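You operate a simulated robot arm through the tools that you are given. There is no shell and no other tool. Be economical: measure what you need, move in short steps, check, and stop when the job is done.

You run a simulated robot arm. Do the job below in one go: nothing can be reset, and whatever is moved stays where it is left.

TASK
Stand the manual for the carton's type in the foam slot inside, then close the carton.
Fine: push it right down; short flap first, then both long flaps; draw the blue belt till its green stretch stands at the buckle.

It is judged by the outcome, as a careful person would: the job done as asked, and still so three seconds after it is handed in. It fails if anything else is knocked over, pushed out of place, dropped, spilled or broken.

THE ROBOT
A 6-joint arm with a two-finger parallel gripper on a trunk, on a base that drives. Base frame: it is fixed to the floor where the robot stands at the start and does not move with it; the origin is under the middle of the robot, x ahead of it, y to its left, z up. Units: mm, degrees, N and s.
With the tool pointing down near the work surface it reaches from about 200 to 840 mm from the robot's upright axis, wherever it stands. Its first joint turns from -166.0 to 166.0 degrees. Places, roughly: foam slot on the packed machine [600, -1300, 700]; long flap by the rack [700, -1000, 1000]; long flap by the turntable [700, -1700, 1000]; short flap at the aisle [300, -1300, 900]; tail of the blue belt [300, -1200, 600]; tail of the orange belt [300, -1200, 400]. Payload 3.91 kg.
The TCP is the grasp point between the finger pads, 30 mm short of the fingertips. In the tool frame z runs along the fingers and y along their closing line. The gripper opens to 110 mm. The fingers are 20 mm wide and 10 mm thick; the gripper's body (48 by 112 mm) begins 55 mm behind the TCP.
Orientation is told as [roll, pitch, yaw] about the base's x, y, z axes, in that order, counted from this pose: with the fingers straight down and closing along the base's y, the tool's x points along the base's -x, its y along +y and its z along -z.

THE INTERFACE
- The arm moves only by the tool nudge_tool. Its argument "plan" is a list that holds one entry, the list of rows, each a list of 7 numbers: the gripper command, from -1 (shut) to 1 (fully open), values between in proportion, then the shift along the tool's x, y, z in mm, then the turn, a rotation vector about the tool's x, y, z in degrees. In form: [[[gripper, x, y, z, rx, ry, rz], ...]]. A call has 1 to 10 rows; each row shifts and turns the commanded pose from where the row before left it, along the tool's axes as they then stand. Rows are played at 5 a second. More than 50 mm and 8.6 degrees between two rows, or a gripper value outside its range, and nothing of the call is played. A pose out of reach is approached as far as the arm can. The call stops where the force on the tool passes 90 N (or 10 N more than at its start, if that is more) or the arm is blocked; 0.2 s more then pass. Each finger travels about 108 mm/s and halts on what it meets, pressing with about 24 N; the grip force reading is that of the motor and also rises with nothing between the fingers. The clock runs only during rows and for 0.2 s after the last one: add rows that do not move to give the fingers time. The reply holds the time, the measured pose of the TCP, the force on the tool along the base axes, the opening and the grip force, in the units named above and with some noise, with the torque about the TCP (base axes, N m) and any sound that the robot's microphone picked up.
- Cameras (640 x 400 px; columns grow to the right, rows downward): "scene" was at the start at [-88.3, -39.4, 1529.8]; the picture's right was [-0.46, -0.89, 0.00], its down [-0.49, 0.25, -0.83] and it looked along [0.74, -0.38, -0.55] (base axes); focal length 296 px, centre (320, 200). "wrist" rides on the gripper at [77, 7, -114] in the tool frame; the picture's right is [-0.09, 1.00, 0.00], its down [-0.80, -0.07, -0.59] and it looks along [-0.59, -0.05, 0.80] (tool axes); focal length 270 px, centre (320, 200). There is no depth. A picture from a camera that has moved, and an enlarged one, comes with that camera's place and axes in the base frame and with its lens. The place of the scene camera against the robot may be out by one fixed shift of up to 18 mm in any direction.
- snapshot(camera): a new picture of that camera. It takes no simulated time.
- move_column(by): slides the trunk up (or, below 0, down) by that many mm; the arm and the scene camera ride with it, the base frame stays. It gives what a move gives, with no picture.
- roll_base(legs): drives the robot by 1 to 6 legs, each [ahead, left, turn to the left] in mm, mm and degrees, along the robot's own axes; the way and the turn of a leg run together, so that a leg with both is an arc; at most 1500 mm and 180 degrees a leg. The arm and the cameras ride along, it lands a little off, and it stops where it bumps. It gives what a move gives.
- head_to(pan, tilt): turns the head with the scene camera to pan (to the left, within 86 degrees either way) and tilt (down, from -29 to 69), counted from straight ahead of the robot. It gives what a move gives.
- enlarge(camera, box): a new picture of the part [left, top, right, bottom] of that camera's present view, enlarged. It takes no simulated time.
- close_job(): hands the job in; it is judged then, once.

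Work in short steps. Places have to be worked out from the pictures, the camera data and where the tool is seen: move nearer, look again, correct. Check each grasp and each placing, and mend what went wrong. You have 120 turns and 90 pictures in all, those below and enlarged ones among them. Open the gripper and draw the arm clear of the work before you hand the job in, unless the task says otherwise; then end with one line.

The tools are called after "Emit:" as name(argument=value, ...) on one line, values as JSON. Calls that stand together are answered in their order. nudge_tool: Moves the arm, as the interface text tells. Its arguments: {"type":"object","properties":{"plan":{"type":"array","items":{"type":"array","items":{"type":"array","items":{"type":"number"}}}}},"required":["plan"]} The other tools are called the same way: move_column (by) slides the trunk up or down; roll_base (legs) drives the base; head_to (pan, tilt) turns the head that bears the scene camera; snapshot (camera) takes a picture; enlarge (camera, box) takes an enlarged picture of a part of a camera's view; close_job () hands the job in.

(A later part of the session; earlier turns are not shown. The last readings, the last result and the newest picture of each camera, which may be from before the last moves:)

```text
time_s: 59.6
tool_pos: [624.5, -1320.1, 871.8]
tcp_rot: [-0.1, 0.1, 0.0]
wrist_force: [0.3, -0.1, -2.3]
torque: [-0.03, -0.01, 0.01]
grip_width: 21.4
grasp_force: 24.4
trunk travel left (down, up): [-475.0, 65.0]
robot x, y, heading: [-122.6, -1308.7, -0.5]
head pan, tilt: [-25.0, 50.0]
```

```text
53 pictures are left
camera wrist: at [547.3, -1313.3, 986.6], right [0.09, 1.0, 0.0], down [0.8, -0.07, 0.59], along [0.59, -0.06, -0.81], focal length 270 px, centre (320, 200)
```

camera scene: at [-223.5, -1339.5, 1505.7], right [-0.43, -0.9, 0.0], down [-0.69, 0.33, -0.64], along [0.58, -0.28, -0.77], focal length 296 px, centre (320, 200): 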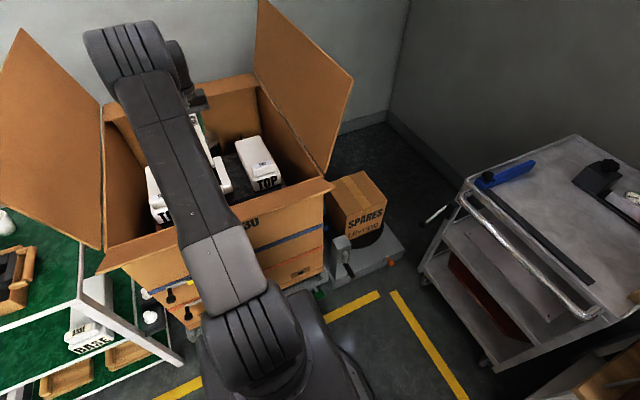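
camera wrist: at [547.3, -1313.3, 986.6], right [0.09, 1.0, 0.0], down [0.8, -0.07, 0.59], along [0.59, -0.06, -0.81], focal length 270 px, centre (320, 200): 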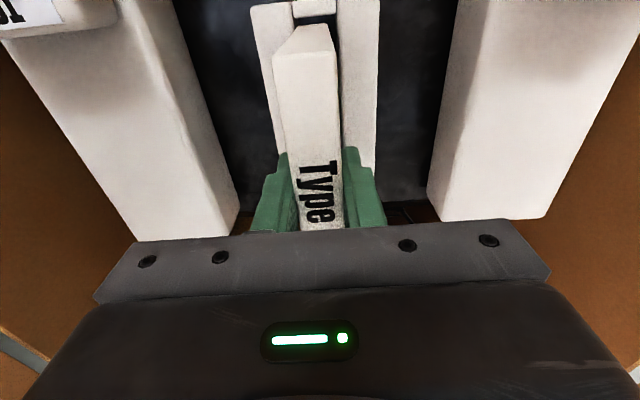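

No contact yet, still centred. Continue down.

Emit:
nudge_tool(plan=[[[-1, 0, 0, 6, 0, 0, 0], [-1, 0, 0, 6, 0, 0, 0], [-1, 0, 0, 6, 0, 0, 0], [-1, 0, 0, 6, 0, 0, 0], [-1, 0, 0, 0, 0, 0, 0]]])

Emit:
enlarge(camera="wrist", box=[220, 0, 420, 125])

```text
time_s: 60.8
tool_pos: [624.9, -1319.8, 847.5]
tcp_rot: [-0.2, 0.1, 0.0]
wrist_force: [-1.0, 0.5, -1.5]
torque: [-0.04, 0.02, 0.0]
grip_width: 21.9
grasp_force: 24.3
trunk travel left (down, up): [-475.0, 65.0]
robot x, y, heading: [-125.6, -1307.8, -0.3]
head pan, tilt: [-25.0, 50.0]
```

```text
3.20 times, centred on (320, 62) of wrist
camera zoom: at [547.0, -1313.2, 962.1], right [0.09, 1.0, 0.0], down [0.8, -0.07, 0.59], along [0.59, -0.06, -0.81], focal length 865 px, centre (320, 640)
```

zoom: 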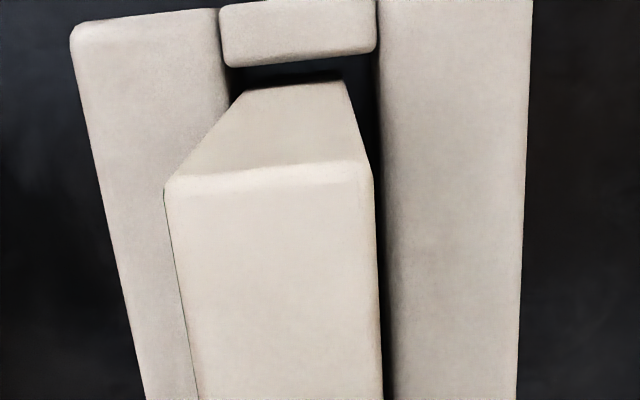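

The manual is entering the slot with slight offset left; shift +1 mm and continue.

Emit:
nudge_tool(plan=[[[-1, 0, 1, 6, 0, 0, 0], [-1, 0, 0, 6, 0, 0, 0], [-1, 0, 0, 6, 0, 0, 0], [-1, 0, 0, 6, 0, 0, 0], [-1, 0, 0, 0, 0, 0, 0]]])

Emit:
enlarge(camera="wrist", box=[220, 0, 420, 240])

```text
time_s: 62.0
tool_pos: [624.4, -1320.1, 828.0]
tcp_rot: [-0.3, -0.2, 0.1]
wrist_force: [2.8, 0.3, 18.4]
torque: [0.26, -0.08, 0.03]
grip_width: 21.8
grasp_force: 23.7
trunk travel left (down, up): [-475.0, 65.0]
robot x, y, heading: [-129.0, -1309.6, -0.5]
head pan, tilt: [-25.0, 50.0]
```

```text
1.67 times, centred on (320, 120) of wrist
camera zoom: at [546.0, -1312.3, 941.3], right [0.09, 1.0, 0.0], down [0.8, -0.07, 0.6], along [0.6, -0.06, -0.8], focal length 450 px, centre (320, 333)
```

zoom: 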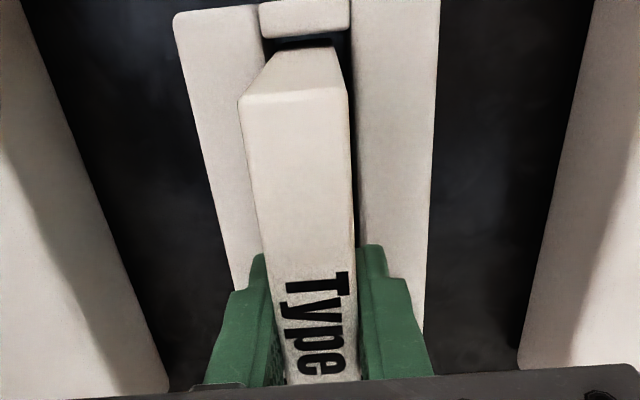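

Contact (~20 N) at TCP z=828. I push a few mm further to see whether it is floor or friction.

Emit:
nudge_tool(plan=[[[-1, 0, 0, 4, 0, 0, 0], [-1, 0, 0, 4, 0, 0, 0], [-1, 0, 0, 0, 0, 0, 0]]])

Emit:
enlarge(camera="wrist", box=[220, 0, 420, 240])

```text
time_s: 62.8
tool_pos: [622.8, -1320.2, 815.6]
tcp_rot: [-0.2, 0.2, 0.0]
wrist_force: [-0.3, -1.0, 12.4]
torque: [-0.09, 0.14, 0.02]
grip_width: 21.8
grasp_force: 23.9
trunk travel left (down, up): [-475.0, 65.0]
robot x, y, heading: [-128.3, -1308.8, -0.2]
head pan, tilt: [-25.0, 50.0]
```

```text
1.67 times, centred on (320, 120) of wrist
camera zoom: at [544.9, -1312.3, 930.2], right [0.09, 1.0, 0.0], down [0.8, -0.07, 0.59], along [0.59, -0.06, -0.81], focal length 450 px, centre (320, 333)
```

zoom: 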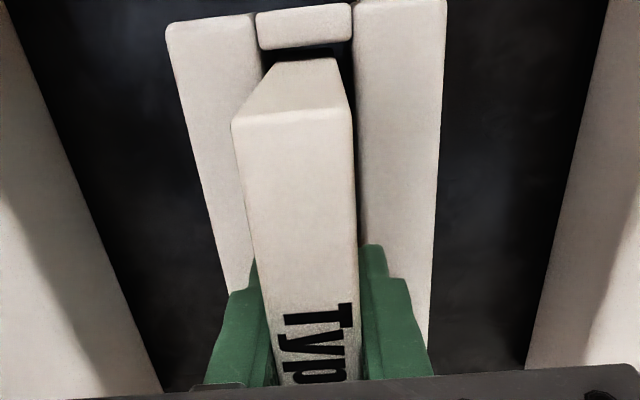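

The manual slipped up in the grip: it seems to rest on the floor at ≈705 (frame ~50 mm deep). I release, lift, then press on top with closed fingers to be sure it is right down.

Emit:
nudge_tool(plan=[[[-0.4, 0, 0, 0, 0, 0, 0], [-0.2, 0, 0, 0, 0, 0, 0], [-0.2, 0, 0, -40, 0, 0, 0], [-0.2, 0, 0, -40, 0, 0, 0], [-0.2, 0, 0, -20, 0, 0, 0], [-0.2, 0, 0, 0, 0, 0, 0]]])

Emit:
snapshot(camera="wrist")

Emit:
enlarge(camera="scene", box=[90, 70, 350, 240])

```text
time_s: 64.2
tool_pos: [624.4, -1318.9, 915.0]
tcp_rot: [-0.2, 0.1, 0.0]
wrist_force: [0.3, -0.3, -1.0]
torque: [0.0, 0.0, -0.01]
grip_width: 43.9
grasp_force: 0.1
trunk travel left (down, up): [-475.0, 65.0]
robot x, y, heading: [-126.4, -1310.6, -0.4]
head pan, tilt: [-25.0, 50.0]
```

```text
49 pictures are left
camera wrist: at [547.8, -1312.0, 1029.6], right [0.09, 1.0, 0.0], down [0.8, -0.07, 0.59], along [0.59, -0.06, -0.81], focal length 270 px, centre (320, 200)
```

wrist: 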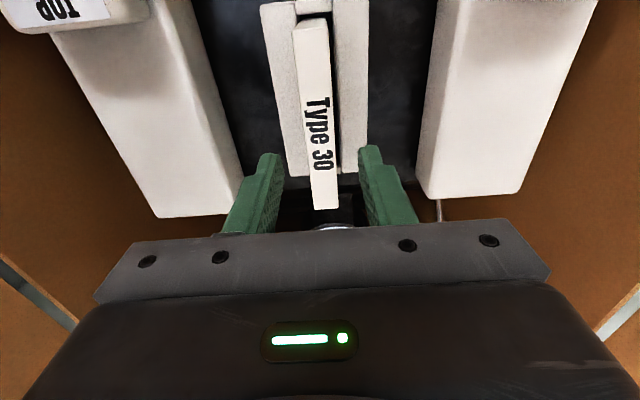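

```text
2.35 times, centred on (220, 155) of scene
camera zoom: at [-223.8, -1339.5, 1505.8], right [-0.43, -0.9, 0.0], down [-0.69, 0.33, -0.64], along [0.58, -0.28, -0.77], focal length 696 px, centre (555, 306)
```

zoom: 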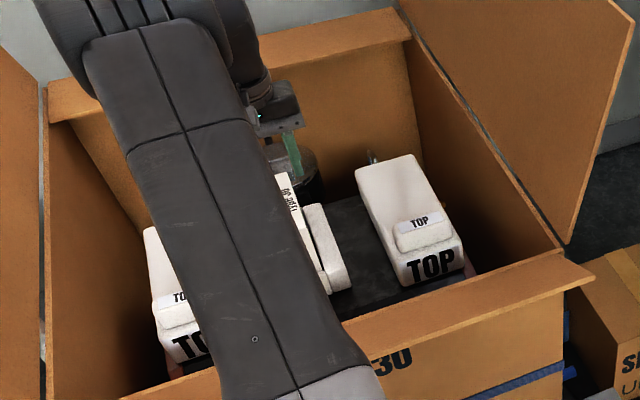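

Manual stands with top ≈848. Now close the fingers and press on its top in small steps.

Emit:
nudge_tool(plan=[[[-1, 0, 0, 0, 0, 0, 0], [-1, 0, 0, 0, 0, 0, 0], [-1, 0, 0, 15, 0, 0, 0], [-1, 0, 0, 10, 0, 0, 0], [-1, 0, 0, 5, 0, 0, 0], [-1, 0, 0, 4, 0, 0, 0], [-1, 0, 0, 4, 0, 0, 0], [-1, 0, 0, 4, 0, 0, 0], [-1, 0, 0, 0, 0, 0, 0]]])

```text
time_s: 66.2
tool_pos: [625.3, -1318.9, 875.1]
tcp_rot: [-0.3, 0.0, 0.0]
wrist_force: [1.7, -0.6, 8.3]
torque: [0.03, -0.01, 0.02]
grip_width: 0.0
grasp_force: 24.2
trunk travel left (down, up): [-475.0, 65.0]
robot x, y, heading: [-124.7, -1307.5, -0.5]
head pan, tilt: [-25.0, 50.0]
```

Contact at tip z≈845. Press on gradually.

Emit:
nudge_tool(plan=[[[-1, 0, 0, 4, 0, 0, 0], [-1, 0, 0, 4, 0, 0, 0], [-1, 0, 0, 0, 0, 0, 0]]])

Emit:
nudge_tool(plan=[[[-1, 0, 0, 4, 0, 0, 0], [-1, 0, 0, 4, 0, 0, 0], [-1, 0, 0, 0, 0, 0, 0]]])

```text
time_s: 67.0
tool_pos: [624.3, -1319.4, 874.7]
tcp_rot: [-0.4, -0.8, 0.2]
wrist_force: [8.9, 1.8, 54.9]
torque: [0.06, 0.19, -0.01]
grip_width: 0.0
grasp_force: 23.6
trunk travel left (down, up): [-475.0, 65.0]
robot x, y, heading: [-123.0, -1309.2, -0.6]
head pan, tilt: [-25.0, 50.0]
```

```text
time_s: 67.8
tool_pos: [623.7, -1319.3, 875.3]
tcp_rot: [-0.2, -1.5, 0.1]
wrist_force: [0.7, -0.5, 89.1]
torque: [-0.03, 0.76, 0.18]
grip_width: 0.1
grasp_force: 24.5
trunk travel left (down, up): [-475.0, 65.0]
robot x, y, heading: [-125.4, -1307.8, -0.4]
head pan, tilt: [-25.0, 50.0]
```

It doesn't budge under 89 N: it is on the floor of the slot. Raise and look.

Emit:
nudge_tool(plan=[[[-1, 0, 0, -20, 0, 0, 0], [-1, 0, 0, -40, 0, 0, 0], [-1, 0, 0, -45, 0, 0, 0], [-1, 0, 0, -45, 0, 0, 0], [-1, 20, 0, -45, 0, 0, 0], [-1, 20, 0, -45, 0, 0, 0], [-1, 45, 0, -20, 0, 0, 0], [-1, 0, 0, 0, 0, 0, 0]]])

Emit:
snapshot(camera="wrist")

```text
time_s: 69.6
tool_pos: [539.6, -1316.8, 1118.1]
tcp_rot: [-0.2, 0.2, 0.0]
wrist_force: [-0.1, -0.6, -0.1]
torque: [0.02, 0.0, 0.01]
grip_width: 0.0
grasp_force: 23.8
trunk travel left (down, up): [-475.0, 65.0]
robot x, y, heading: [-124.8, -1306.9, -0.3]
head pan, tilt: [-25.0, 50.0]
```

```text
47 pictures are left
camera wrist: at [461.5, -1309.6, 1232.8], right [0.09, 1.0, 0.0], down [0.8, -0.07, 0.59], along [0.59, -0.06, -0.81], focal length 270 px, centre (320, 200)
```

wrist: 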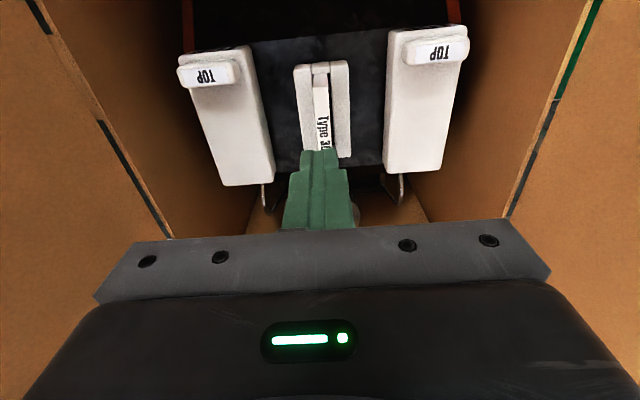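

Manual is properly seated. Next the short flap: free edge at about x≈246, z≈900, hinge x≈355. I retract above and outside of it for a look.

Emit:
nudge_tool(plan=[[[-1, 45, 0, -15, 0, 0, 0], [-1, 45, 0, -10, 0, 0, 0], [-1, 45, 0, 0, 0, 0, 0], [-1, 45, 0, 0, 0, 0, 0], [-1, 45, 0, 0, 0, 0, 0], [-1, 45, 0, 0, 0, 0, 0], [-1, 45, 0, 0, 0, 0, 0], [-1, 35, 0, 0, 0, 0, 0], [-1, 0, 0, 0, 0, 0, 0]]])

Emit:
snapshot(camera="wrist")

Emit:
snapshot(camera="scene")

```text
time_s: 71.6
tool_pos: [189.5, -1318.4, 1141.7]
tcp_rot: [-0.3, 0.2, -0.1]
wrist_force: [-0.2, 0.4, -0.4]
torque: [-0.01, -0.02, -0.01]
grip_width: 0.0
grasp_force: 23.8
trunk travel left (down, up): [-475.0, 65.0]
robot x, y, heading: [-125.5, -1311.9, -0.4]
head pan, tilt: [-25.0, 50.0]
```

```text
46 pictures are left
camera wrist: at [111.9, -1310.3, 1256.4], right [0.09, 1.0, 0.0], down [0.8, -0.07, 0.59], along [0.59, -0.06, -0.81], focal length 270 px, centre (320, 200)
```

wrist: 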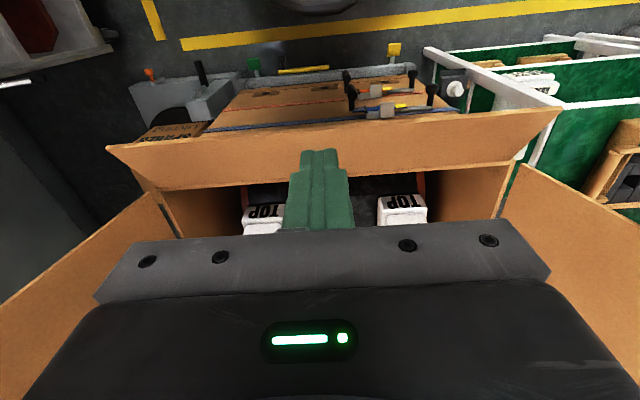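

```text
45 pictures are left
camera scene: at [-223.8, -1339.5, 1505.8], right [-0.43, -0.9, 0.0], down [-0.69, 0.33, -0.64], along [0.58, -0.28, -0.77], focal length 296 px, centre (320, 200)
```

scene: 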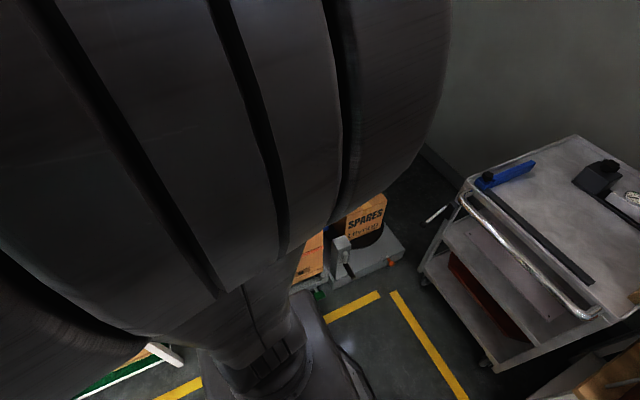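

Triangulated: free edge x≈246, z≈919; hinge x≈362, z≈838. I lower closed fingers outside the edge, then push inward to swing the flap up.

Emit:
nudge_tool(plan=[[[-1, 5, 0, 45, 0, 0, 0], [-1, 0, 0, 45, 0, 0, 0], [-1, 0, 0, 45, 0, 0, 0], [-1, 0, 0, 45, 0, 0, 0], [-1, 0, 0, 42, 0, 0, 0], [-1, 0, 0, 0, 0, 0, 0]]])

Emit:
nudge_tool(plan=[[[-1, -25, 0, 0, 0, 0, 0], [-1, -25, 0, 0, 0, 0, 0], [-1, -25, 0, 0, 0, 0, 0], [-1, -20, 0, 0, 0, 0, 0], [-1, -20, 0, 0, 0, 0, 0], [-1, 0, 0, 0, 0, 0, 0]]])

Emit:
snapshot(camera="wrist")

```text
time_s: 73.0
tool_pos: [184.7, -1319.2, 919.7]
tcp_rot: [-0.1, 0.2, 0.0]
wrist_force: [0.3, -0.4, 1.1]
torque: [-0.01, 0.03, 0.0]
grip_width: 0.0
grasp_force: 24.2
trunk travel left (down, up): [-475.0, 65.0]
robot x, y, heading: [-124.8, -1309.0, -0.4]
head pan, tilt: [-25.0, 50.0]
```

```text
time_s: 73.8
tool_pos: [235.1, -1320.2, 923.0]
tcp_rot: [-0.6, 2.5, -0.2]
wrist_force: [-48.8, 7.4, 27.1]
torque: [-0.21, -0.2, 0.25]
grip_width: 0.0
grasp_force: 23.9
trunk travel left (down, up): [-475.0, 65.0]
robot x, y, heading: [-129.1, -1306.4, -0.3]
head pan, tilt: [-25.0, 50.0]
stopped in row 4: the force on the tool passed its limit (the readings are from after the stop); the commanded pose is now the measured one
```

```text
44 pictures are left
camera wrist: at [163.9, -1311.7, 1039.8], right [0.09, 1.0, -0.01], down [0.83, -0.07, 0.56], along [0.56, -0.06, -0.83], focal length 270 px, centre (320, 200)
```

wrist: 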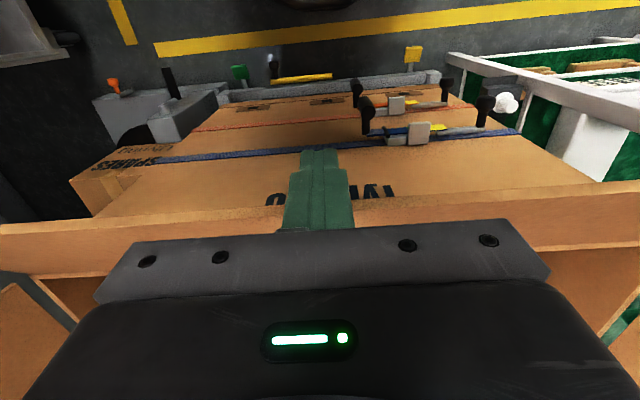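

Edge jammed by friction on the fingers. I'll move along the flap's arc instead, so that the edge is carried with the fingers.

Emit:
nudge_tool(plan=[[[-1, -12, 0, -14, 0, -2.3, 0], [-1, -13, 0, -13, 0, 0, 0], [-1, -15, 0, -11, 0, 0, 0], [-1, -16, 0, -9, 0, 0, 0], [-1, 0, 0, 0, 0, 0, 0]]])

Emit:
snapshot(camera="wrist")

```text
time_s: 74.4
tool_pos: [251.0, -1320.1, 942.9]
tcp_rot: [-0.6, 0.3, -0.2]
wrist_force: [-40.2, 6.7, 35.4]
torque: [-0.22, -0.31, 0.22]
grip_width: 0.0
grasp_force: 23.7
trunk travel left (down, up): [-475.0, 65.0]
robot x, y, heading: [-130.1, -1310.7, -0.5]
head pan, tilt: [-25.0, 50.0]
stopped in row 2: the force on the tool passed its limit (the readings are from after the stop); the commanded pose is now the measured one
```

```text
43 pictures are left
camera wrist: at [174.3, -1311.7, 1057.1], right [0.09, 1.0, -0.01], down [0.81, -0.07, 0.59], along [0.59, -0.06, -0.81], focal length 270 px, centre (320, 200)
```

wrist: 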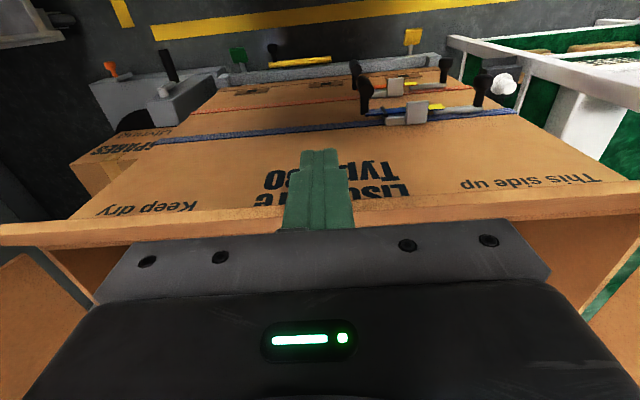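

The reaction is along the flap (radial), so I should move more upward. Continue with a steeper path.

Emit:
nudge_tool(plan=[[[-1, 4, 0, -8, 0, 0, 0], [-1, -6, 0, -12, 0, 0, 0], [-1, -8, 0, -12, 0, 0, 0], [-1, -10, 0, -10, 0, 0, 0], [-1, 0, 0, 0, 0, 0, 0]]])

Emit:
snapshot(camera="wrist")

```text
time_s: 75.6
tool_pos: [280.9, -1321.4, 981.1]
tcp_rot: [-0.5, 0.2, -0.1]
wrist_force: [0.4, -0.8, 0.3]
torque: [0.0, -0.01, 0.05]
grip_width: 0.1
grasp_force: 24.1
trunk travel left (down, up): [-475.0, 65.0]
robot x, y, heading: [-131.9, -1309.0, -0.7]
head pan, tilt: [-25.0, 50.0]
```

```text
42 pictures are left
camera wrist: at [203.6, -1312.1, 1096.5], right [0.09, 1.0, -0.01], down [0.8, -0.07, 0.59], along [0.59, -0.06, -0.81], focal length 270 px, centre (320, 200)
```

wrist: 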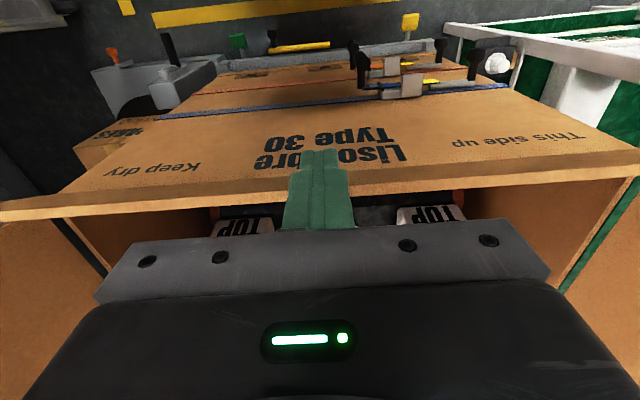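

The flap has risen to ≈65°. Carry on pushing inward over the top.

Emit:
nudge_tool(plan=[[[-1, -12, 0, -2, 0, 0, 0], [-1, -14, 0, -2, 0, 0, 0], [-1, -14, 0, 0, 0, 0, 0], [-1, -14, 0, 0, 0, 0, 0], [-1, -14, 0, 0, 0, 0, 0], [-1, 0, 0, 0, 0, 0, 0]]])

Emit:
snapshot(camera="wrist")

```text
time_s: 77.0
tool_pos: [350.0, -1319.7, 985.4]
tcp_rot: [-0.5, 0.2, -0.1]
wrist_force: [0.1, -0.7, 0.4]
torque: [-0.01, 0.01, -0.01]
grip_width: 0.0
grasp_force: 24.3
trunk travel left (down, up): [-475.0, 65.0]
robot x, y, heading: [-129.0, -1306.6, -0.3]
head pan, tilt: [-25.0, 50.0]
```

```text
41 pictures are left
camera wrist: at [272.7, -1312.1, 1100.3], right [0.09, 1.0, -0.01], down [0.8, -0.07, 0.59], along [0.59, -0.06, -0.81], focal length 270 px, centre (320, 200)
```

wrist: 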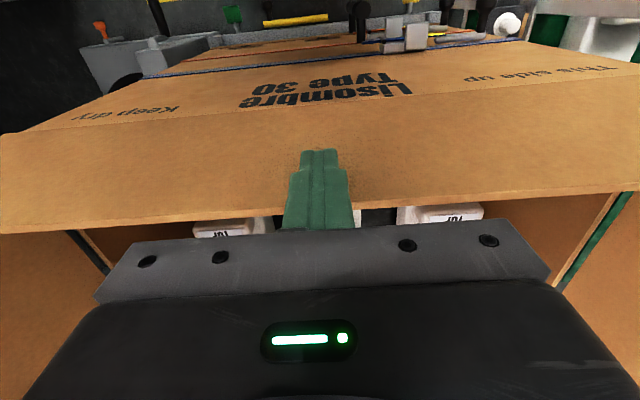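

The flap is just past vertical (≈98°). Now fold it inward and down.

Emit:
nudge_tool(plan=[[[-1, -20, 0, 0, 0, 0, 0], [-1, -20, 0, 5, 0, 0, 0], [-1, -15, 0, 10, 0, 0, 0], [-1, -15, 0, 20, 0, 0, 0], [-1, -10, 0, 20, 0, 0, 0], [-1, -10, 0, 20, 0, 0, 0], [-1, -5, 0, 18, 0, 0, 0], [-1, 0, 0, 12, 0, 0, 0], [-1, 0, 0, 0, 0, 0, 0]]])

Emit:
snapshot(camera="wrist")

```text
time_s: 78.8
tool_pos: [443.1, -1321.0, 897.5]
tcp_rot: [-0.7, -1.3, 0.0]
wrist_force: [-26.6, 4.8, 97.4]
torque: [0.34, 1.71, -0.13]
grip_width: 0.2
grasp_force: 24.2
trunk travel left (down, up): [-475.0, 65.0]
robot x, y, heading: [-129.3, -1309.4, -0.7]
head pan, tilt: [-25.0, 50.0]
stopped in row 8: the force on the tool passed its limit (the readings are from after the stop); the commanded pose is now the measured one
```

```text
40 pictures are left
camera wrist: at [363.6, -1313.9, 1010.7], right [0.09, 1.0, -0.01], down [0.79, -0.06, 0.61], along [0.61, -0.06, -0.79], focal length 270 px, centre (320, 200)
```

wrist: 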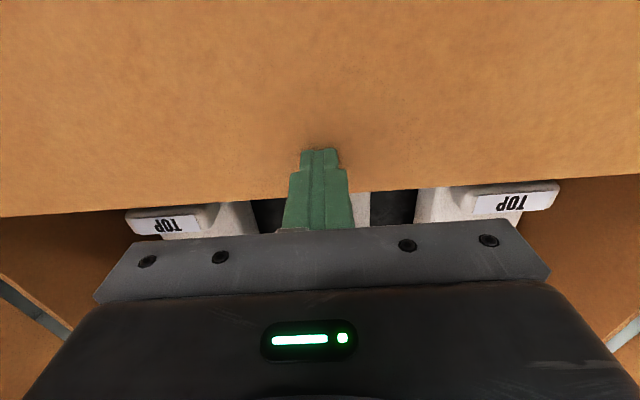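

Firm stop at tip z≈867: the flap seems horizontal. I lift off and see whether it stays.

Emit:
nudge_tool(plan=[[[-1, 0, 0, -30, 0, 1.3, 0], [-1, 0, 0, -40, 0, 0, 0], [-1, 0, 0, -45, 0, 0, 0], [-1, 20, 0, -45, 0, 0, 0], [-1, 45, 0, -20, 0, 0, 0], [-1, 45, 0, -20, 0, 0, 0], [-1, 45, 0, -20, 0, 0, 0], [-1, 0, 0, 0, 0, 0, 0]]])

Emit:
snapshot(camera="wrist")

```text
time_s: 80.6
tool_pos: [291.8, -1318.3, 1113.3]
tcp_rot: [-0.6, 0.5, -0.1]
wrist_force: [0.2, -0.1, 0.6]
torque: [-0.04, 0.01, 0.03]
grip_width: 0.0
grasp_force: 24.2
trunk travel left (down, up): [-475.0, 65.0]
robot x, y, heading: [-127.4, -1308.8, -0.4]
head pan, tilt: [-25.0, 50.0]
```

```text
39 pictures are left
camera wrist: at [215.9, -1310.6, 1228.0], right [0.09, 1.0, -0.01], down [0.81, -0.07, 0.59], along [0.58, -0.06, -0.81], focal length 270 px, centre (320, 200)
```

wrist: 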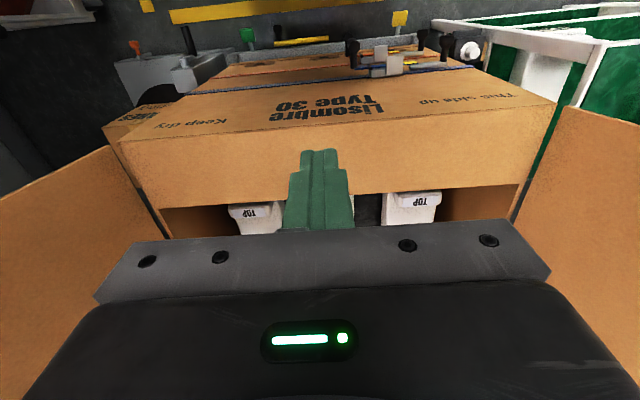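

The short flap stays flat (rim z≈865, carton y −1616…−1015). Next the rack-side long flap: hinge y≈−1015, free edge ≈(−945, z 1172). I raise, go over it to its outside and look.

Emit:
nudge_tool(plan=[[[-1, 0, 0, -45, 0, 0, 0], [-1, 0, 0, -45, 0, 0, 0], [-1, 0, 0, -45, 0, 0, 0], [-1, -20, 20, -25, 0, 0, 0], [-1, -20, 45, 0, 0, 0, 0], [-1, -20, 45, 0, 0, 0, 0], [-1, -20, 45, 0, 0, 0, 0], [-1, -20, 45, 0, 0, 0, 0], [-1, -20, 45, 0, 0, 0, 0], [-1, 0, 0, 0, 0, 0, 0]]])

Emit:
nudge_tool(plan=[[[-1, -10, 45, 0, 0, 0, 0], [-1, -5, 45, 0, 0, 0, 0], [-1, 0, 45, 0, 0, 0, 0], [-1, 0, 45, 0, 0, 0, 0], [-1, 0, 0, 0, 0, 0, 0]]])

Emit:
snapshot(camera="wrist")

```text
time_s: 82.8
tool_pos: [416.8, -1073.4, 1270.3]
tcp_rot: [-0.5, 0.7, 0.0]
wrist_force: [0.0, -0.4, -1.0]
torque: [0.01, -0.01, -0.02]
grip_width: 0.0
grasp_force: 24.8
trunk travel left (down, up): [-475.0, 65.0]
robot x, y, heading: [-130.3, -1308.9, -0.4]
head pan, tilt: [-25.0, 50.0]
```

```text
time_s: 84.0
tool_pos: [433.4, -894.8, 1266.6]
tcp_rot: [-0.5, 0.6, -0.1]
wrist_force: [1.8, 0.0, 0.1]
torque: [0.0, 0.01, -0.01]
grip_width: 0.0
grasp_force: 24.2
trunk travel left (down, up): [-475.0, 65.0]
robot x, y, heading: [-129.9, -1308.7, -0.2]
head pan, tilt: [-25.0, 50.0]
```

```text
38 pictures are left
camera wrist: at [356.3, -887.4, 1382.1], right [0.09, 1.0, -0.01], down [0.81, -0.07, 0.59], along [0.58, -0.06, -0.81], focal length 270 px, centre (320, 200)
```

wrist: 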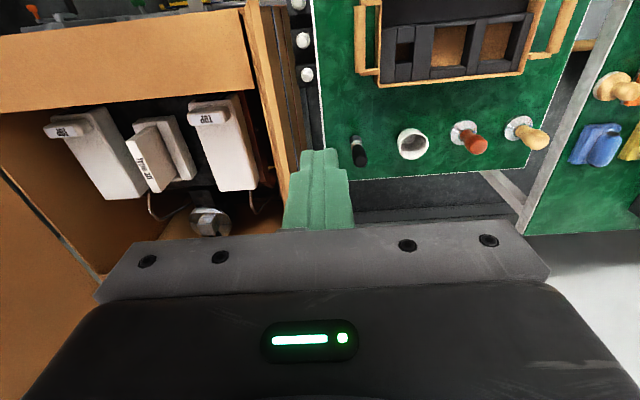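

Let me zoom on the flap's edge near the fingertips.

Emit:
enlarge(camera="wrist", box=[180, 0, 420, 240])

```text
1.67 times, centred on (300, 120) of wrist
camera zoom: at [356.3, -887.4, 1382.1], right [0.09, 1.0, -0.01], down [0.81, -0.07, 0.59], along [0.58, -0.06, -0.81], focal length 450 px, centre (353, 333)
```

zoom: 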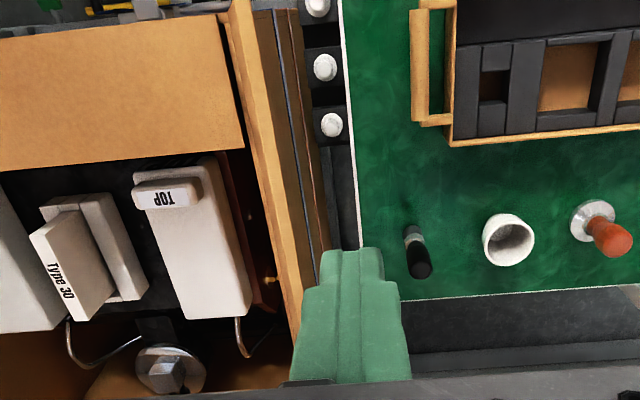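

The free edge is at y≈−928, z≈1170. I descend to tips at 1120 (body stays above the edge), then push toward −y.

Emit:
nudge_tool(plan=[[[-1, 0, 0, 45, 0, 0, 0], [-1, 0, 0, 45, 0, 0, 0], [-1, 0, 0, 28, 0, 0, 0], [-1, 0, -25, 0, 0, 0, 0], [-1, 0, -25, 0, 0, 0, 0], [-1, 0, -25, -2, 0, 0, 0], [-1, 0, -25, -2, 0, 0, 0], [-1, 0, 0, 0, 0, 0, 0]]])

Emit:
snapshot(camera="wrist")

```text
time_s: 85.8
tool_pos: [429.3, -996.7, 1153.6]
tcp_rot: [-0.5, 0.7, 0.1]
wrist_force: [0.3, -0.8, -0.4]
torque: [0.0, 0.01, 0.02]
grip_width: 0.1
grasp_force: 24.2
trunk travel left (down, up): [-475.0, 65.0]
robot x, y, heading: [-133.4, -1310.6, -0.5]
head pan, tilt: [-25.0, 50.0]
```

```text
36 pictures are left
camera wrist: at [353.8, -988.1, 1268.1], right [0.09, 1.0, -0.01], down [0.81, -0.07, 0.59], along [0.58, -0.06, -0.81], focal length 270 px, centre (320, 200)
```

wrist: 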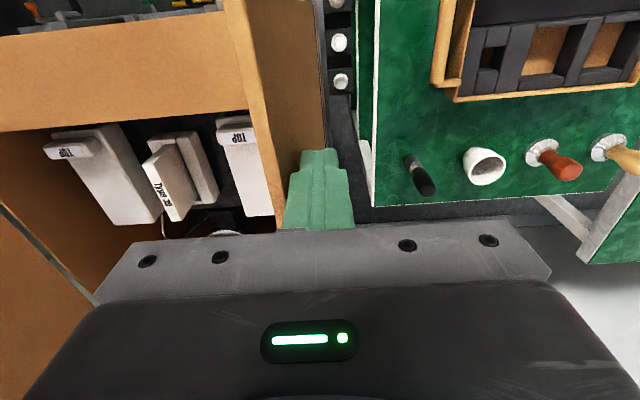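

The flap turns easily (near vertical). Continue over and down.

Emit:
nudge_tool(plan=[[[-1, 0, -30, 0, 0, 0, 0], [-1, 0, -30, 0, 0, 0, 0], [-1, 0, -30, 8, 0, 0, 0], [-1, 0, -30, 15, 0, 0, 0], [-1, 0, -25, 20, 0, 0, 0], [-1, 0, -25, 25, 0, 0, 0], [-1, 0, -20, 25, 0, 0, 0], [-1, 0, -20, 30, 0, 0, 0], [-1, 0, 0, 0, 0, 0, 0]]])

Emit:
snapshot(camera="wrist")

```text
time_s: 87.8
tool_pos: [429.5, -1203.5, 1032.3]
tcp_rot: [-0.5, 0.6, 0.0]
wrist_force: [0.4, 1.1, 0.4]
torque: [0.01, -0.02, -0.01]
grip_width: 0.3
grasp_force: 24.1
trunk travel left (down, up): [-475.0, 65.0]
robot x, y, heading: [-129.3, -1311.8, -0.5]
head pan, tilt: [-25.0, 50.0]
```

```text
35 pictures are left
camera wrist: at [353.2, -1196.1, 1146.8], right [0.09, 1.0, -0.01], down [0.81, -0.07, 0.59], along [0.58, -0.06, -0.81], focal length 270 px, centre (320, 200)
```

wrist: 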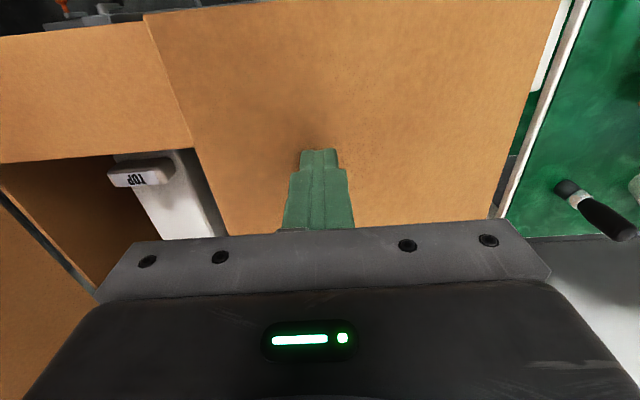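

It follows the finger (about 145°). Fold the rest down.

Emit:
nudge_tool(plan=[[[-1, 0, -18, 28, 0, 0, 0], [-1, 0, -15, 30, 0, 0, 0], [-1, 0, -12, 30, 0, 0, 0], [-1, 0, -5, 20, 0, 0, 0], [-1, 0, 0, 10, 0, 0, 0], [-1, 0, 0, 5, 0, 0, 0], [-1, 0, 0, 0, 0, 0, 0]]])

Emit:
snapshot(camera="wrist")

```text
time_s: 89.4
tool_pos: [427.7, -1256.6, 911.4]
tcp_rot: [-0.4, 0.7, -0.1]
wrist_force: [0.6, -0.2, -0.1]
torque: [0.03, -0.01, 0.0]
grip_width: 0.1
grasp_force: 24.1
trunk travel left (down, up): [-475.0, 65.0]
robot x, y, heading: [-130.9, -1307.8, -0.4]
head pan, tilt: [-25.0, 50.0]
```

```text
34 pictures are left
camera wrist: at [351.3, -1248.9, 1025.5], right [0.09, 1.0, -0.01], down [0.81, -0.07, 0.59], along [0.58, -0.06, -0.81], focal length 270 px, centre (320, 200)
```

wrist: 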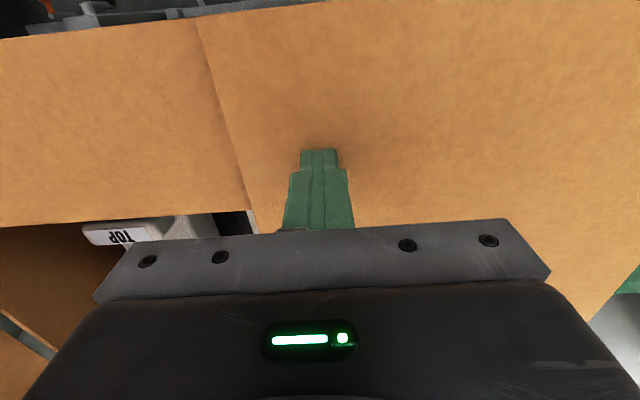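

Almost flat; press to contact.

Emit:
nudge_tool(plan=[[[-1, 0, 0, 5, 0, 0, 0], [-1, 0, 0, 4, 0, 0, 0], [-1, 0, 0, 4, 0, 0, 0], [-1, 0, 0, 0, 0, 0, 0]]])

```text
time_s: 90.4
tool_pos: [428.3, -1257.2, 904.4]
tcp_rot: [-0.4, -0.3, 0.0]
wrist_force: [5.1, -1.9, 79.4]
torque: [0.11, 0.28, -0.54]
grip_width: 0.1
grasp_force: 23.9
trunk travel left (down, up): [-475.0, 65.0]
robot x, y, heading: [-129.5, -1306.9, -0.2]
head pan, tilt: [-25.0, 50.0]
```

Flat and firm. Now up and over to the outside of the turntable-side flap.

Emit:
nudge_tool(plan=[[[-1, 0, 0, -30, 0, 0, 0], [-1, 0, 0, -48, 0, 0, 0], [-1, 0, 0, -48, 0, 0, 0], [-1, 0, 0, -48, 0, 0, 0], [-1, 0, 0, -48, 0, 0, 0], [-1, 0, 0, -48, 0, 0, 0], [-1, 0, 0, -48, 0, 0, 0], [-1, 0, 0, -48, 0, 0, 0], [-1, 0, 0, 0, 0, 0, 0]]])

Emit:
nudge_tool(plan=[[[-1, 0, -48, 0, 0, 0, 0], [-1, 0, -48, 0, 0, 0, 0], [-1, 0, -48, 0, 0, 0, 0], [-1, 0, -48, 0, 0, 0, 0], [-1, 0, -48, 0, 0, 0, 0], [-1, 0, -48, 0, 0, 0, 0], [-1, 0, -48, 0, 0, 0, 0], [-1, 0, -48, 0, 0, 0, 0], [-1, 0, -48, 0, 0, 0, 0], [-1, 0, -48, 0, 0, 0, 0]]])

Emit:
snapshot(camera="wrist")

```text
time_s: 92.4
tool_pos: [433.6, -1254.5, 1262.8]
tcp_rot: [-0.5, 0.6, 0.0]
wrist_force: [0.2, -0.3, 0.6]
torque: [0.0, 0.0, 0.03]
grip_width: 0.0
grasp_force: 24.0
trunk travel left (down, up): [-475.0, 65.0]
robot x, y, heading: [-130.0, -1309.2, -0.3]
head pan, tilt: [-25.0, 50.0]
```

```text
time_s: 94.6
tool_pos: [430.3, -1737.2, 1265.6]
tcp_rot: [-0.6, 0.6, 0.1]
wrist_force: [-1.0, -0.7, 0.2]
torque: [-0.02, -0.01, -0.04]
grip_width: 0.0
grasp_force: 23.9
trunk travel left (down, up): [-475.0, 65.0]
robot x, y, heading: [-128.2, -1308.2, -0.4]
head pan, tilt: [-25.0, 50.0]
```

```text
33 pictures are left
camera wrist: at [354.2, -1729.3, 1380.7], right [0.09, 1.0, -0.01], down [0.81, -0.07, 0.59], along [0.58, -0.06, -0.81], focal length 270 px, centre (320, 200)
```

wrist: 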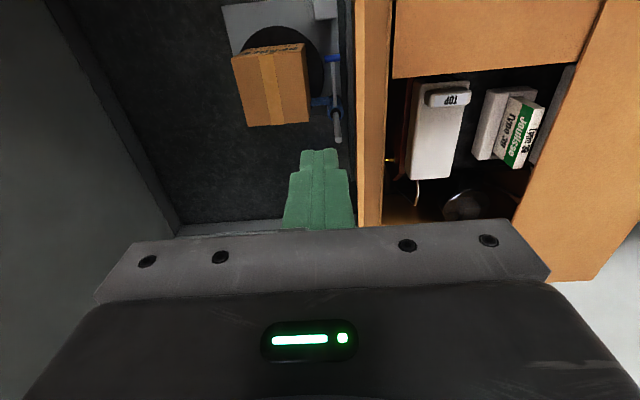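

The rack flap stayed down. The turntable flap's edge is at y≈−1710. Descend outside it and push toward +y, mirrored.

Emit:
nudge_tool(plan=[[[-1, 0, -8, 40, 0, 0, 0], [-1, 0, 0, 45, 0, 0, 0], [-1, 0, 0, 30, 0, 0, 0], [-1, 0, 25, 0, 0, 0, 0], [-1, 0, 25, 0, 0, 0, 0], [-1, 0, 25, -2, 0, 0, 0], [-1, 0, 30, -2, 0, 0, 0], [-1, 0, 30, 0, 0, 0, 0], [-1, 0, 0, 0, 0, 0, 0]]])

Emit:
snapshot(camera="wrist")

```text
time_s: 96.6
tool_pos: [428.5, -1606.9, 1154.5]
tcp_rot: [-0.6, 0.6, -0.1]
wrist_force: [0.6, 0.0, 0.9]
torque: [-0.02, 0.01, 0.01]
grip_width: 0.0
grasp_force: 24.3
trunk travel left (down, up): [-475.0, 65.0]
robot x, y, heading: [-130.7, -1309.5, -0.2]
head pan, tilt: [-25.0, 50.0]
```

```text
32 pictures are left
camera wrist: at [352.9, -1599.1, 1269.7], right [0.09, 1.0, -0.01], down [0.81, -0.07, 0.59], along [0.58, -0.06, -0.81], focal length 270 px, centre (320, 200)
```

wrist: 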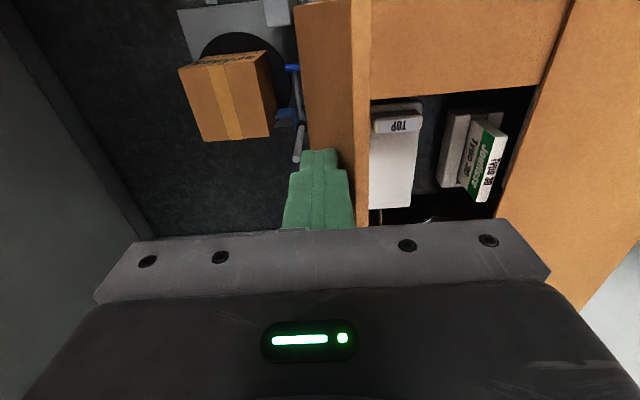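

Working. Continue over and down.

Emit:
nudge_tool(plan=[[[-1, 0, 28, 0, 0, 0, 0], [-1, 0, 30, 4, 0, 0, 0], [-1, 0, 30, 10, 0, 0, 0], [-1, 0, 30, 17, 0, 0, 0], [-1, 0, 25, 20, 0, 0, 0], [-1, 0, 25, 25, 0, 0, 0], [-1, 0, 20, 28, 0, 0, 0], [-1, 0, 18, 30, 0, 0, 0], [-1, 0, 0, 0, 0, 0, 0]]])

Emit:
nudge_tool(plan=[[[-1, 0, 14, 28, 0, 0, 0], [-1, 0, 12, 30, 0, 0, 0], [-1, 0, 8, 28, 0, 0, 0], [-1, 0, 0, 15, 0, 0, 0], [-1, 0, 0, 0, 0, 0, 0]]])

Emit:
snapshot(camera="wrist")

```text
time_s: 98.6
tool_pos: [428.0, -1402.2, 1020.3]
tcp_rot: [-0.4, 0.6, -0.1]
wrist_force: [0.4, -0.1, 0.1]
torque: [0.02, 0.01, -0.01]
grip_width: 0.1
grasp_force: 23.9
trunk travel left (down, up): [-475.0, 65.0]
robot x, y, heading: [-129.2, -1307.5, -0.2]
head pan, tilt: [-25.0, 50.0]
```

```text
time_s: 99.8
tool_pos: [426.4, -1369.6, 917.5]
tcp_rot: [-0.6, 0.6, -0.1]
wrist_force: [0.2, 0.6, 0.0]
torque: [0.0, -0.05, -0.02]
grip_width: 0.0
grasp_force: 24.3
trunk travel left (down, up): [-475.0, 65.0]
robot x, y, heading: [-130.6, -1307.8, -0.4]
head pan, tilt: [-25.0, 50.0]
```

```text
31 pictures are left
camera wrist: at [350.7, -1361.0, 1032.0], right [0.09, 1.0, -0.01], down [0.81, -0.07, 0.59], along [0.58, -0.06, -0.81], focal length 270 px, centre (320, 200)
```

wrist: 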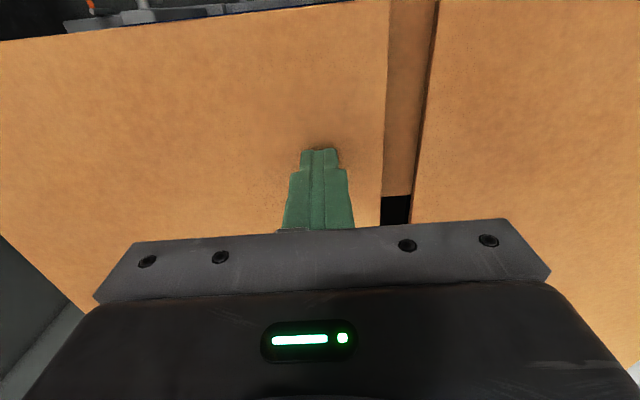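

Press it to contact, then lift away and look from higher.

Emit:
nudge_tool(plan=[[[-1, 0, 0, 6, 0, 0, 0], [-1, 0, 0, 5, 0, 0, 0], [-1, 0, 0, 4, 0, 0, 0], [-1, 0, 0, 3, 0, 0, 0], [-1, 0, 0, 0, 0, 0, 0]]])

Emit:
nudge_tool(plan=[[[-1, 0, 0, -30, 0, 0, 0], [-1, 20, 5, -40, 0, 0, 0], [-1, 20, 5, -40, 0, 0, 0], [-1, 30, 5, -35, 0, 0, 0], [-1, 40, 5, -25, 0, 0, 0], [-1, 45, 10, -15, 0, 0, 0], [-1, 40, 10, 0, 0, 0, 0], [-1, 0, 0, 0, 0, 0, 0]]])

Emit:
snapshot(camera="wrist")

```text
time_s: 101.0
tool_pos: [425.9, -1369.6, 904.3]
tcp_rot: [-0.5, -0.2, 0.0]
wrist_force: [2.6, 1.2, 63.0]
torque: [0.1, 0.04, -0.53]
grip_width: 0.0
grasp_force: 23.9
trunk travel left (down, up): [-475.0, 65.0]
robot x, y, heading: [-130.9, -1309.6, -0.3]
head pan, tilt: [-25.0, 50.0]
```

```text
time_s: 102.8
tool_pos: [232.9, -1327.8, 1087.9]
tcp_rot: [-0.5, 0.6, -0.1]
wrist_force: [0.5, 0.1, 0.1]
torque: [-0.01, 0.0, 0.01]
grip_width: 0.0
grasp_force: 24.0
trunk travel left (down, up): [-475.0, 65.0]
robot x, y, heading: [-131.0, -1309.5, -0.4]
head pan, tilt: [-25.0, 50.0]
```

```text
30 pictures are left
camera wrist: at [156.4, -1319.9, 1202.6], right [0.09, 1.0, -0.01], down [0.81, -0.07, 0.59], along [0.58, -0.06, -0.81], focal length 270 px, centre (320, 200)
```

wrist: 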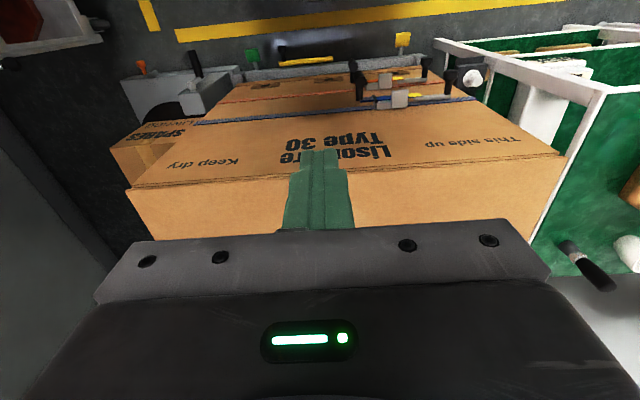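

All flaps look flat. Now the belts: enlarge the buckle area.

Emit:
enlarge(camera="wrist", box=[330, 40, 490, 130])

```text
4.00 times, centred on (410, 85) of wrist
camera zoom: at [156.4, -1319.9, 1202.6], right [0.09, 1.0, -0.01], down [0.81, -0.07, 0.59], along [0.58, -0.06, -0.81], focal length 1081 px, centre (-40, 660)
```

zoom: 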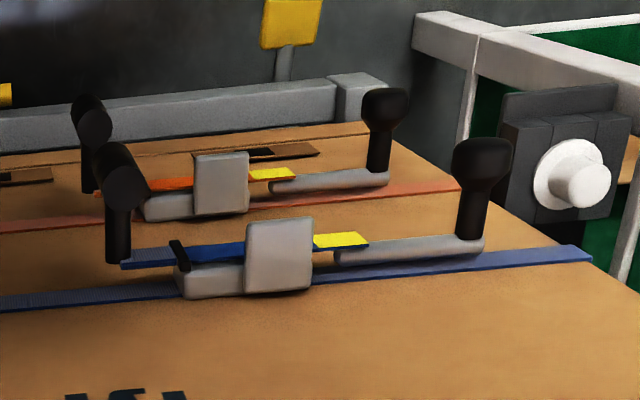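

I back off 200 mm and lower the trunk by 300 mm, to view and reach the belts at z≈600.

Emit:
roll_base(legs=[[-200, 0, 0]])

Emit:
move_column(by=-300)

Emit:
nudge_tool(plan=[[[-1, 0, 40, 0, 0, -8, 0], [-1, 0, 40, 0, 0, -8, 0], [-1, 0, 40, 0, 0, -8, 0], [-1, 0, 20, 0, 0, 0, 0], [-1, 0, 0, 0, 0, 0, 0]]])

Emit:
snapshot(camera="wrist")

Emit:
snapshot(camera="scene")

```text
time_s: 104.4
tool_pos: [34.2, -1326.2, 1087.7]
tcp_rot: [-0.5, 0.4, -0.1]
wrist_force: [0.4, -1.2, -0.5]
torque: [-0.02, -0.02, -0.05]
grip_width: 0.0
grasp_force: 23.9
trunk travel left (down, up): [-475.0, 65.0]
robot x, y, heading: [-329.3, -1309.3, -0.5]
head pan, tilt: [-25.0, 50.0]
```

```text
time_s: 107.4
tool_pos: [33.3, -1326.6, 787.4]
tcp_rot: [-0.5, 0.6, -0.1]
wrist_force: [1.1, 0.3, -0.1]
torque: [0.03, 0.01, 0.01]
grip_width: 0.0
grasp_force: 23.6
trunk travel left (down, up): [-175.0, 365.0]
robot x, y, heading: [-329.3, -1307.4, -0.5]
head pan, tilt: [-25.0, 50.0]
```

```text
time_s: 108.6
tool_pos: [33.3, -1186.5, 785.8]
tcp_rot: [-0.6, -23.5, 0.2]
wrist_force: [0.0, 0.4, 0.0]
torque: [-0.04, 0.01, 0.01]
grip_width: 0.0
grasp_force: 23.6
trunk travel left (down, up): [-175.0, 365.0]
robot x, y, heading: [-328.2, -1310.2, -0.3]
head pan, tilt: [-25.0, 50.0]
```

```text
28 pictures are left
camera wrist: at [-83.2, -1179.8, 860.6], right [0.08, 1.0, 0.03], down [0.5, -0.06, 0.86], along [0.86, -0.06, -0.5], focal length 270 px, centre (320, 200)
```

wrist: 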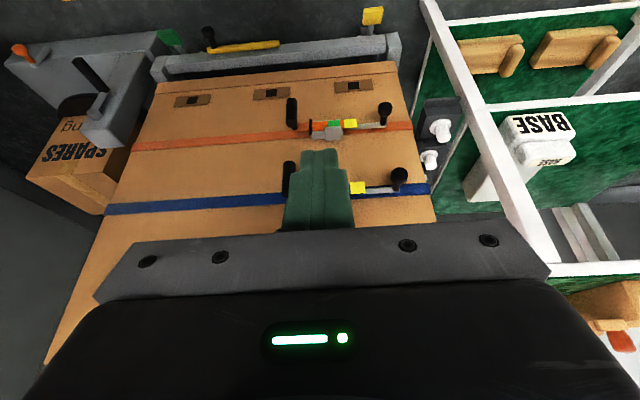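

```text
27 pictures are left
camera scene: at [-425.8, -1337.9, 1205.8], right [-0.43, -0.9, 0.0], down [-0.69, 0.33, -0.64], along [0.58, -0.28, -0.77], focal length 296 px, centre (320, 200)
```

scene: 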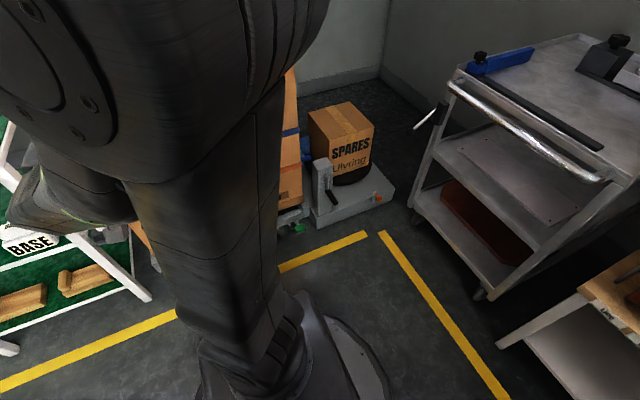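

The orange belt's green already stands at its buckle — a useful reference. I shift the hand aside to see the blue buckle, and zoom.

Emit:
nudge_tool(plan=[[[-1, 0, -45, 0, 0, 0, 0], [-1, 0, -45, 0, 0, 0, 0], [-1, 0, 0, 0, 0, 0, 0]]])

Emit:
enlarge(camera="wrist", box=[330, 60, 530, 220])

```text
time_s: 109.4
tool_pos: [34.1, -1276.7, 785.1]
tcp_rot: [-0.6, -23.4, 0.2]
wrist_force: [1.3, -0.5, 0.0]
torque: [0.02, 0.01, 0.01]
grip_width: 0.1
grasp_force: 24.1
trunk travel left (down, up): [-175.0, 365.0]
robot x, y, heading: [-326.8, -1305.3, -0.4]
head pan, tilt: [-25.0, 50.0]
```

```text
2.50 times, centred on (430, 140) of wrist
camera zoom: at [-82.4, -1269.6, 859.9], right [0.08, 1.0, 0.03], down [0.5, -0.06, 0.86], along [0.86, -0.06, -0.5], focal length 676 px, centre (45, 350)
```

zoom: 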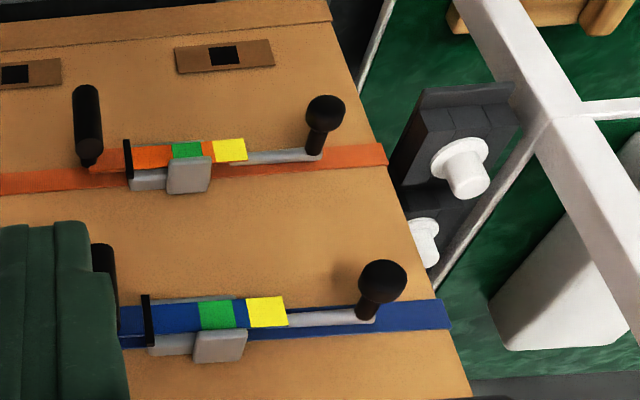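

I go lower and look at the buckle face-on.

Emit:
nudge_tool(plan=[[[-1, -3, 26, 40, 0, 0, 0], [-1, -3, 26, 40, 0, 0, 0], [-1, -3, 26, 40, 0, 0, 0], [-1, -3, 26, 40, 0, 0, 0], [-1, 0, 0, 0, 0, -7.5, 0], [-1, 0, 0, 0, 0, -7.5, 0], [-1, 0, 0, 0, 0, -7.5, 0], [-1, 0, 0, 0, 0, -7.5, 0], [-1, 0, 0, 0, 0, 0, 0]]])

Emit:
snapshot(camera="wrist")

```text
time_s: 111.4
tool_pos: [113.4, -1174.8, 646.9]
tcp_rot: [-2.2, -49.9, 1.4]
wrist_force: [0.3, -0.9, -0.9]
torque: [-0.02, 0.0, 0.0]
grip_width: 0.0
grasp_force: 23.8
out of reach, approached as far as the arm can: row 5
trunk travel left (down, up): [-175.0, 365.0]
robot x, y, heading: [-329.1, -1310.8, -0.6]
head pan, tilt: [-25.0, 50.0]
```

```text
25 pictures are left
camera wrist: at [-25.1, -1166.1, 660.9], right [0.06, 1.0, 0.04], down [0.06, -0.05, 1.0], along [1.0, -0.06, -0.06], focal length 270 px, centre (320, 200)
```

wrist: 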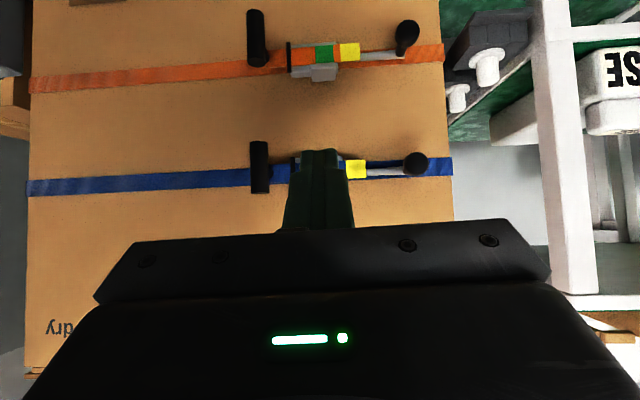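

I raise the hand 60 mm so that the blue buckle moves clear of the fingers in view.

Emit:
nudge_tool(plan=[[[-1, -23, 0, -19, 0, 0, 0], [-1, -23, 0, -19, 0, 0, 0], [-1, 0, 0, 0, 0, 0, 0]]])

Emit:
enlarge(camera="wrist", box=[220, 0, 450, 150])

```text
time_s: 112.2
tool_pos: [112.8, -1175.1, 705.8]
tcp_rot: [-1.8, -50.0, 1.1]
wrist_force: [0.6, 0.2, 0.3]
torque: [0.0, -0.01, 0.02]
grip_width: 0.1
grasp_force: 23.9
trunk travel left (down, up): [-175.0, 365.0]
robot x, y, heading: [-327.0, -1307.9, -0.5]
head pan, tilt: [-25.0, 50.0]
```

```text
2.67 times, centred on (335, 75) of wrist
camera zoom: at [-25.1, -1165.9, 720.4], right [0.06, 1.0, 0.05], down [0.06, -0.05, 1.0], along [1.0, -0.06, -0.06], focal length 721 px, centre (280, 533)
```

zoom: 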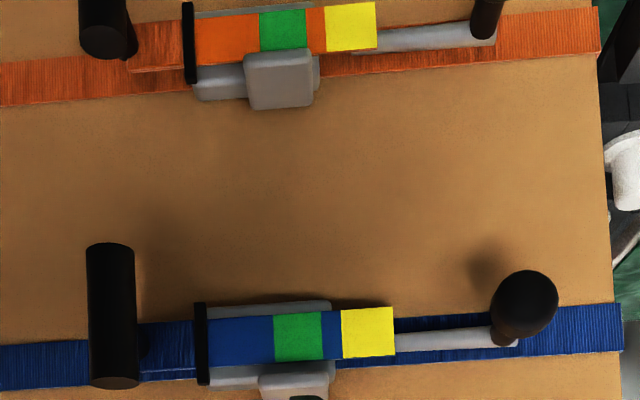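

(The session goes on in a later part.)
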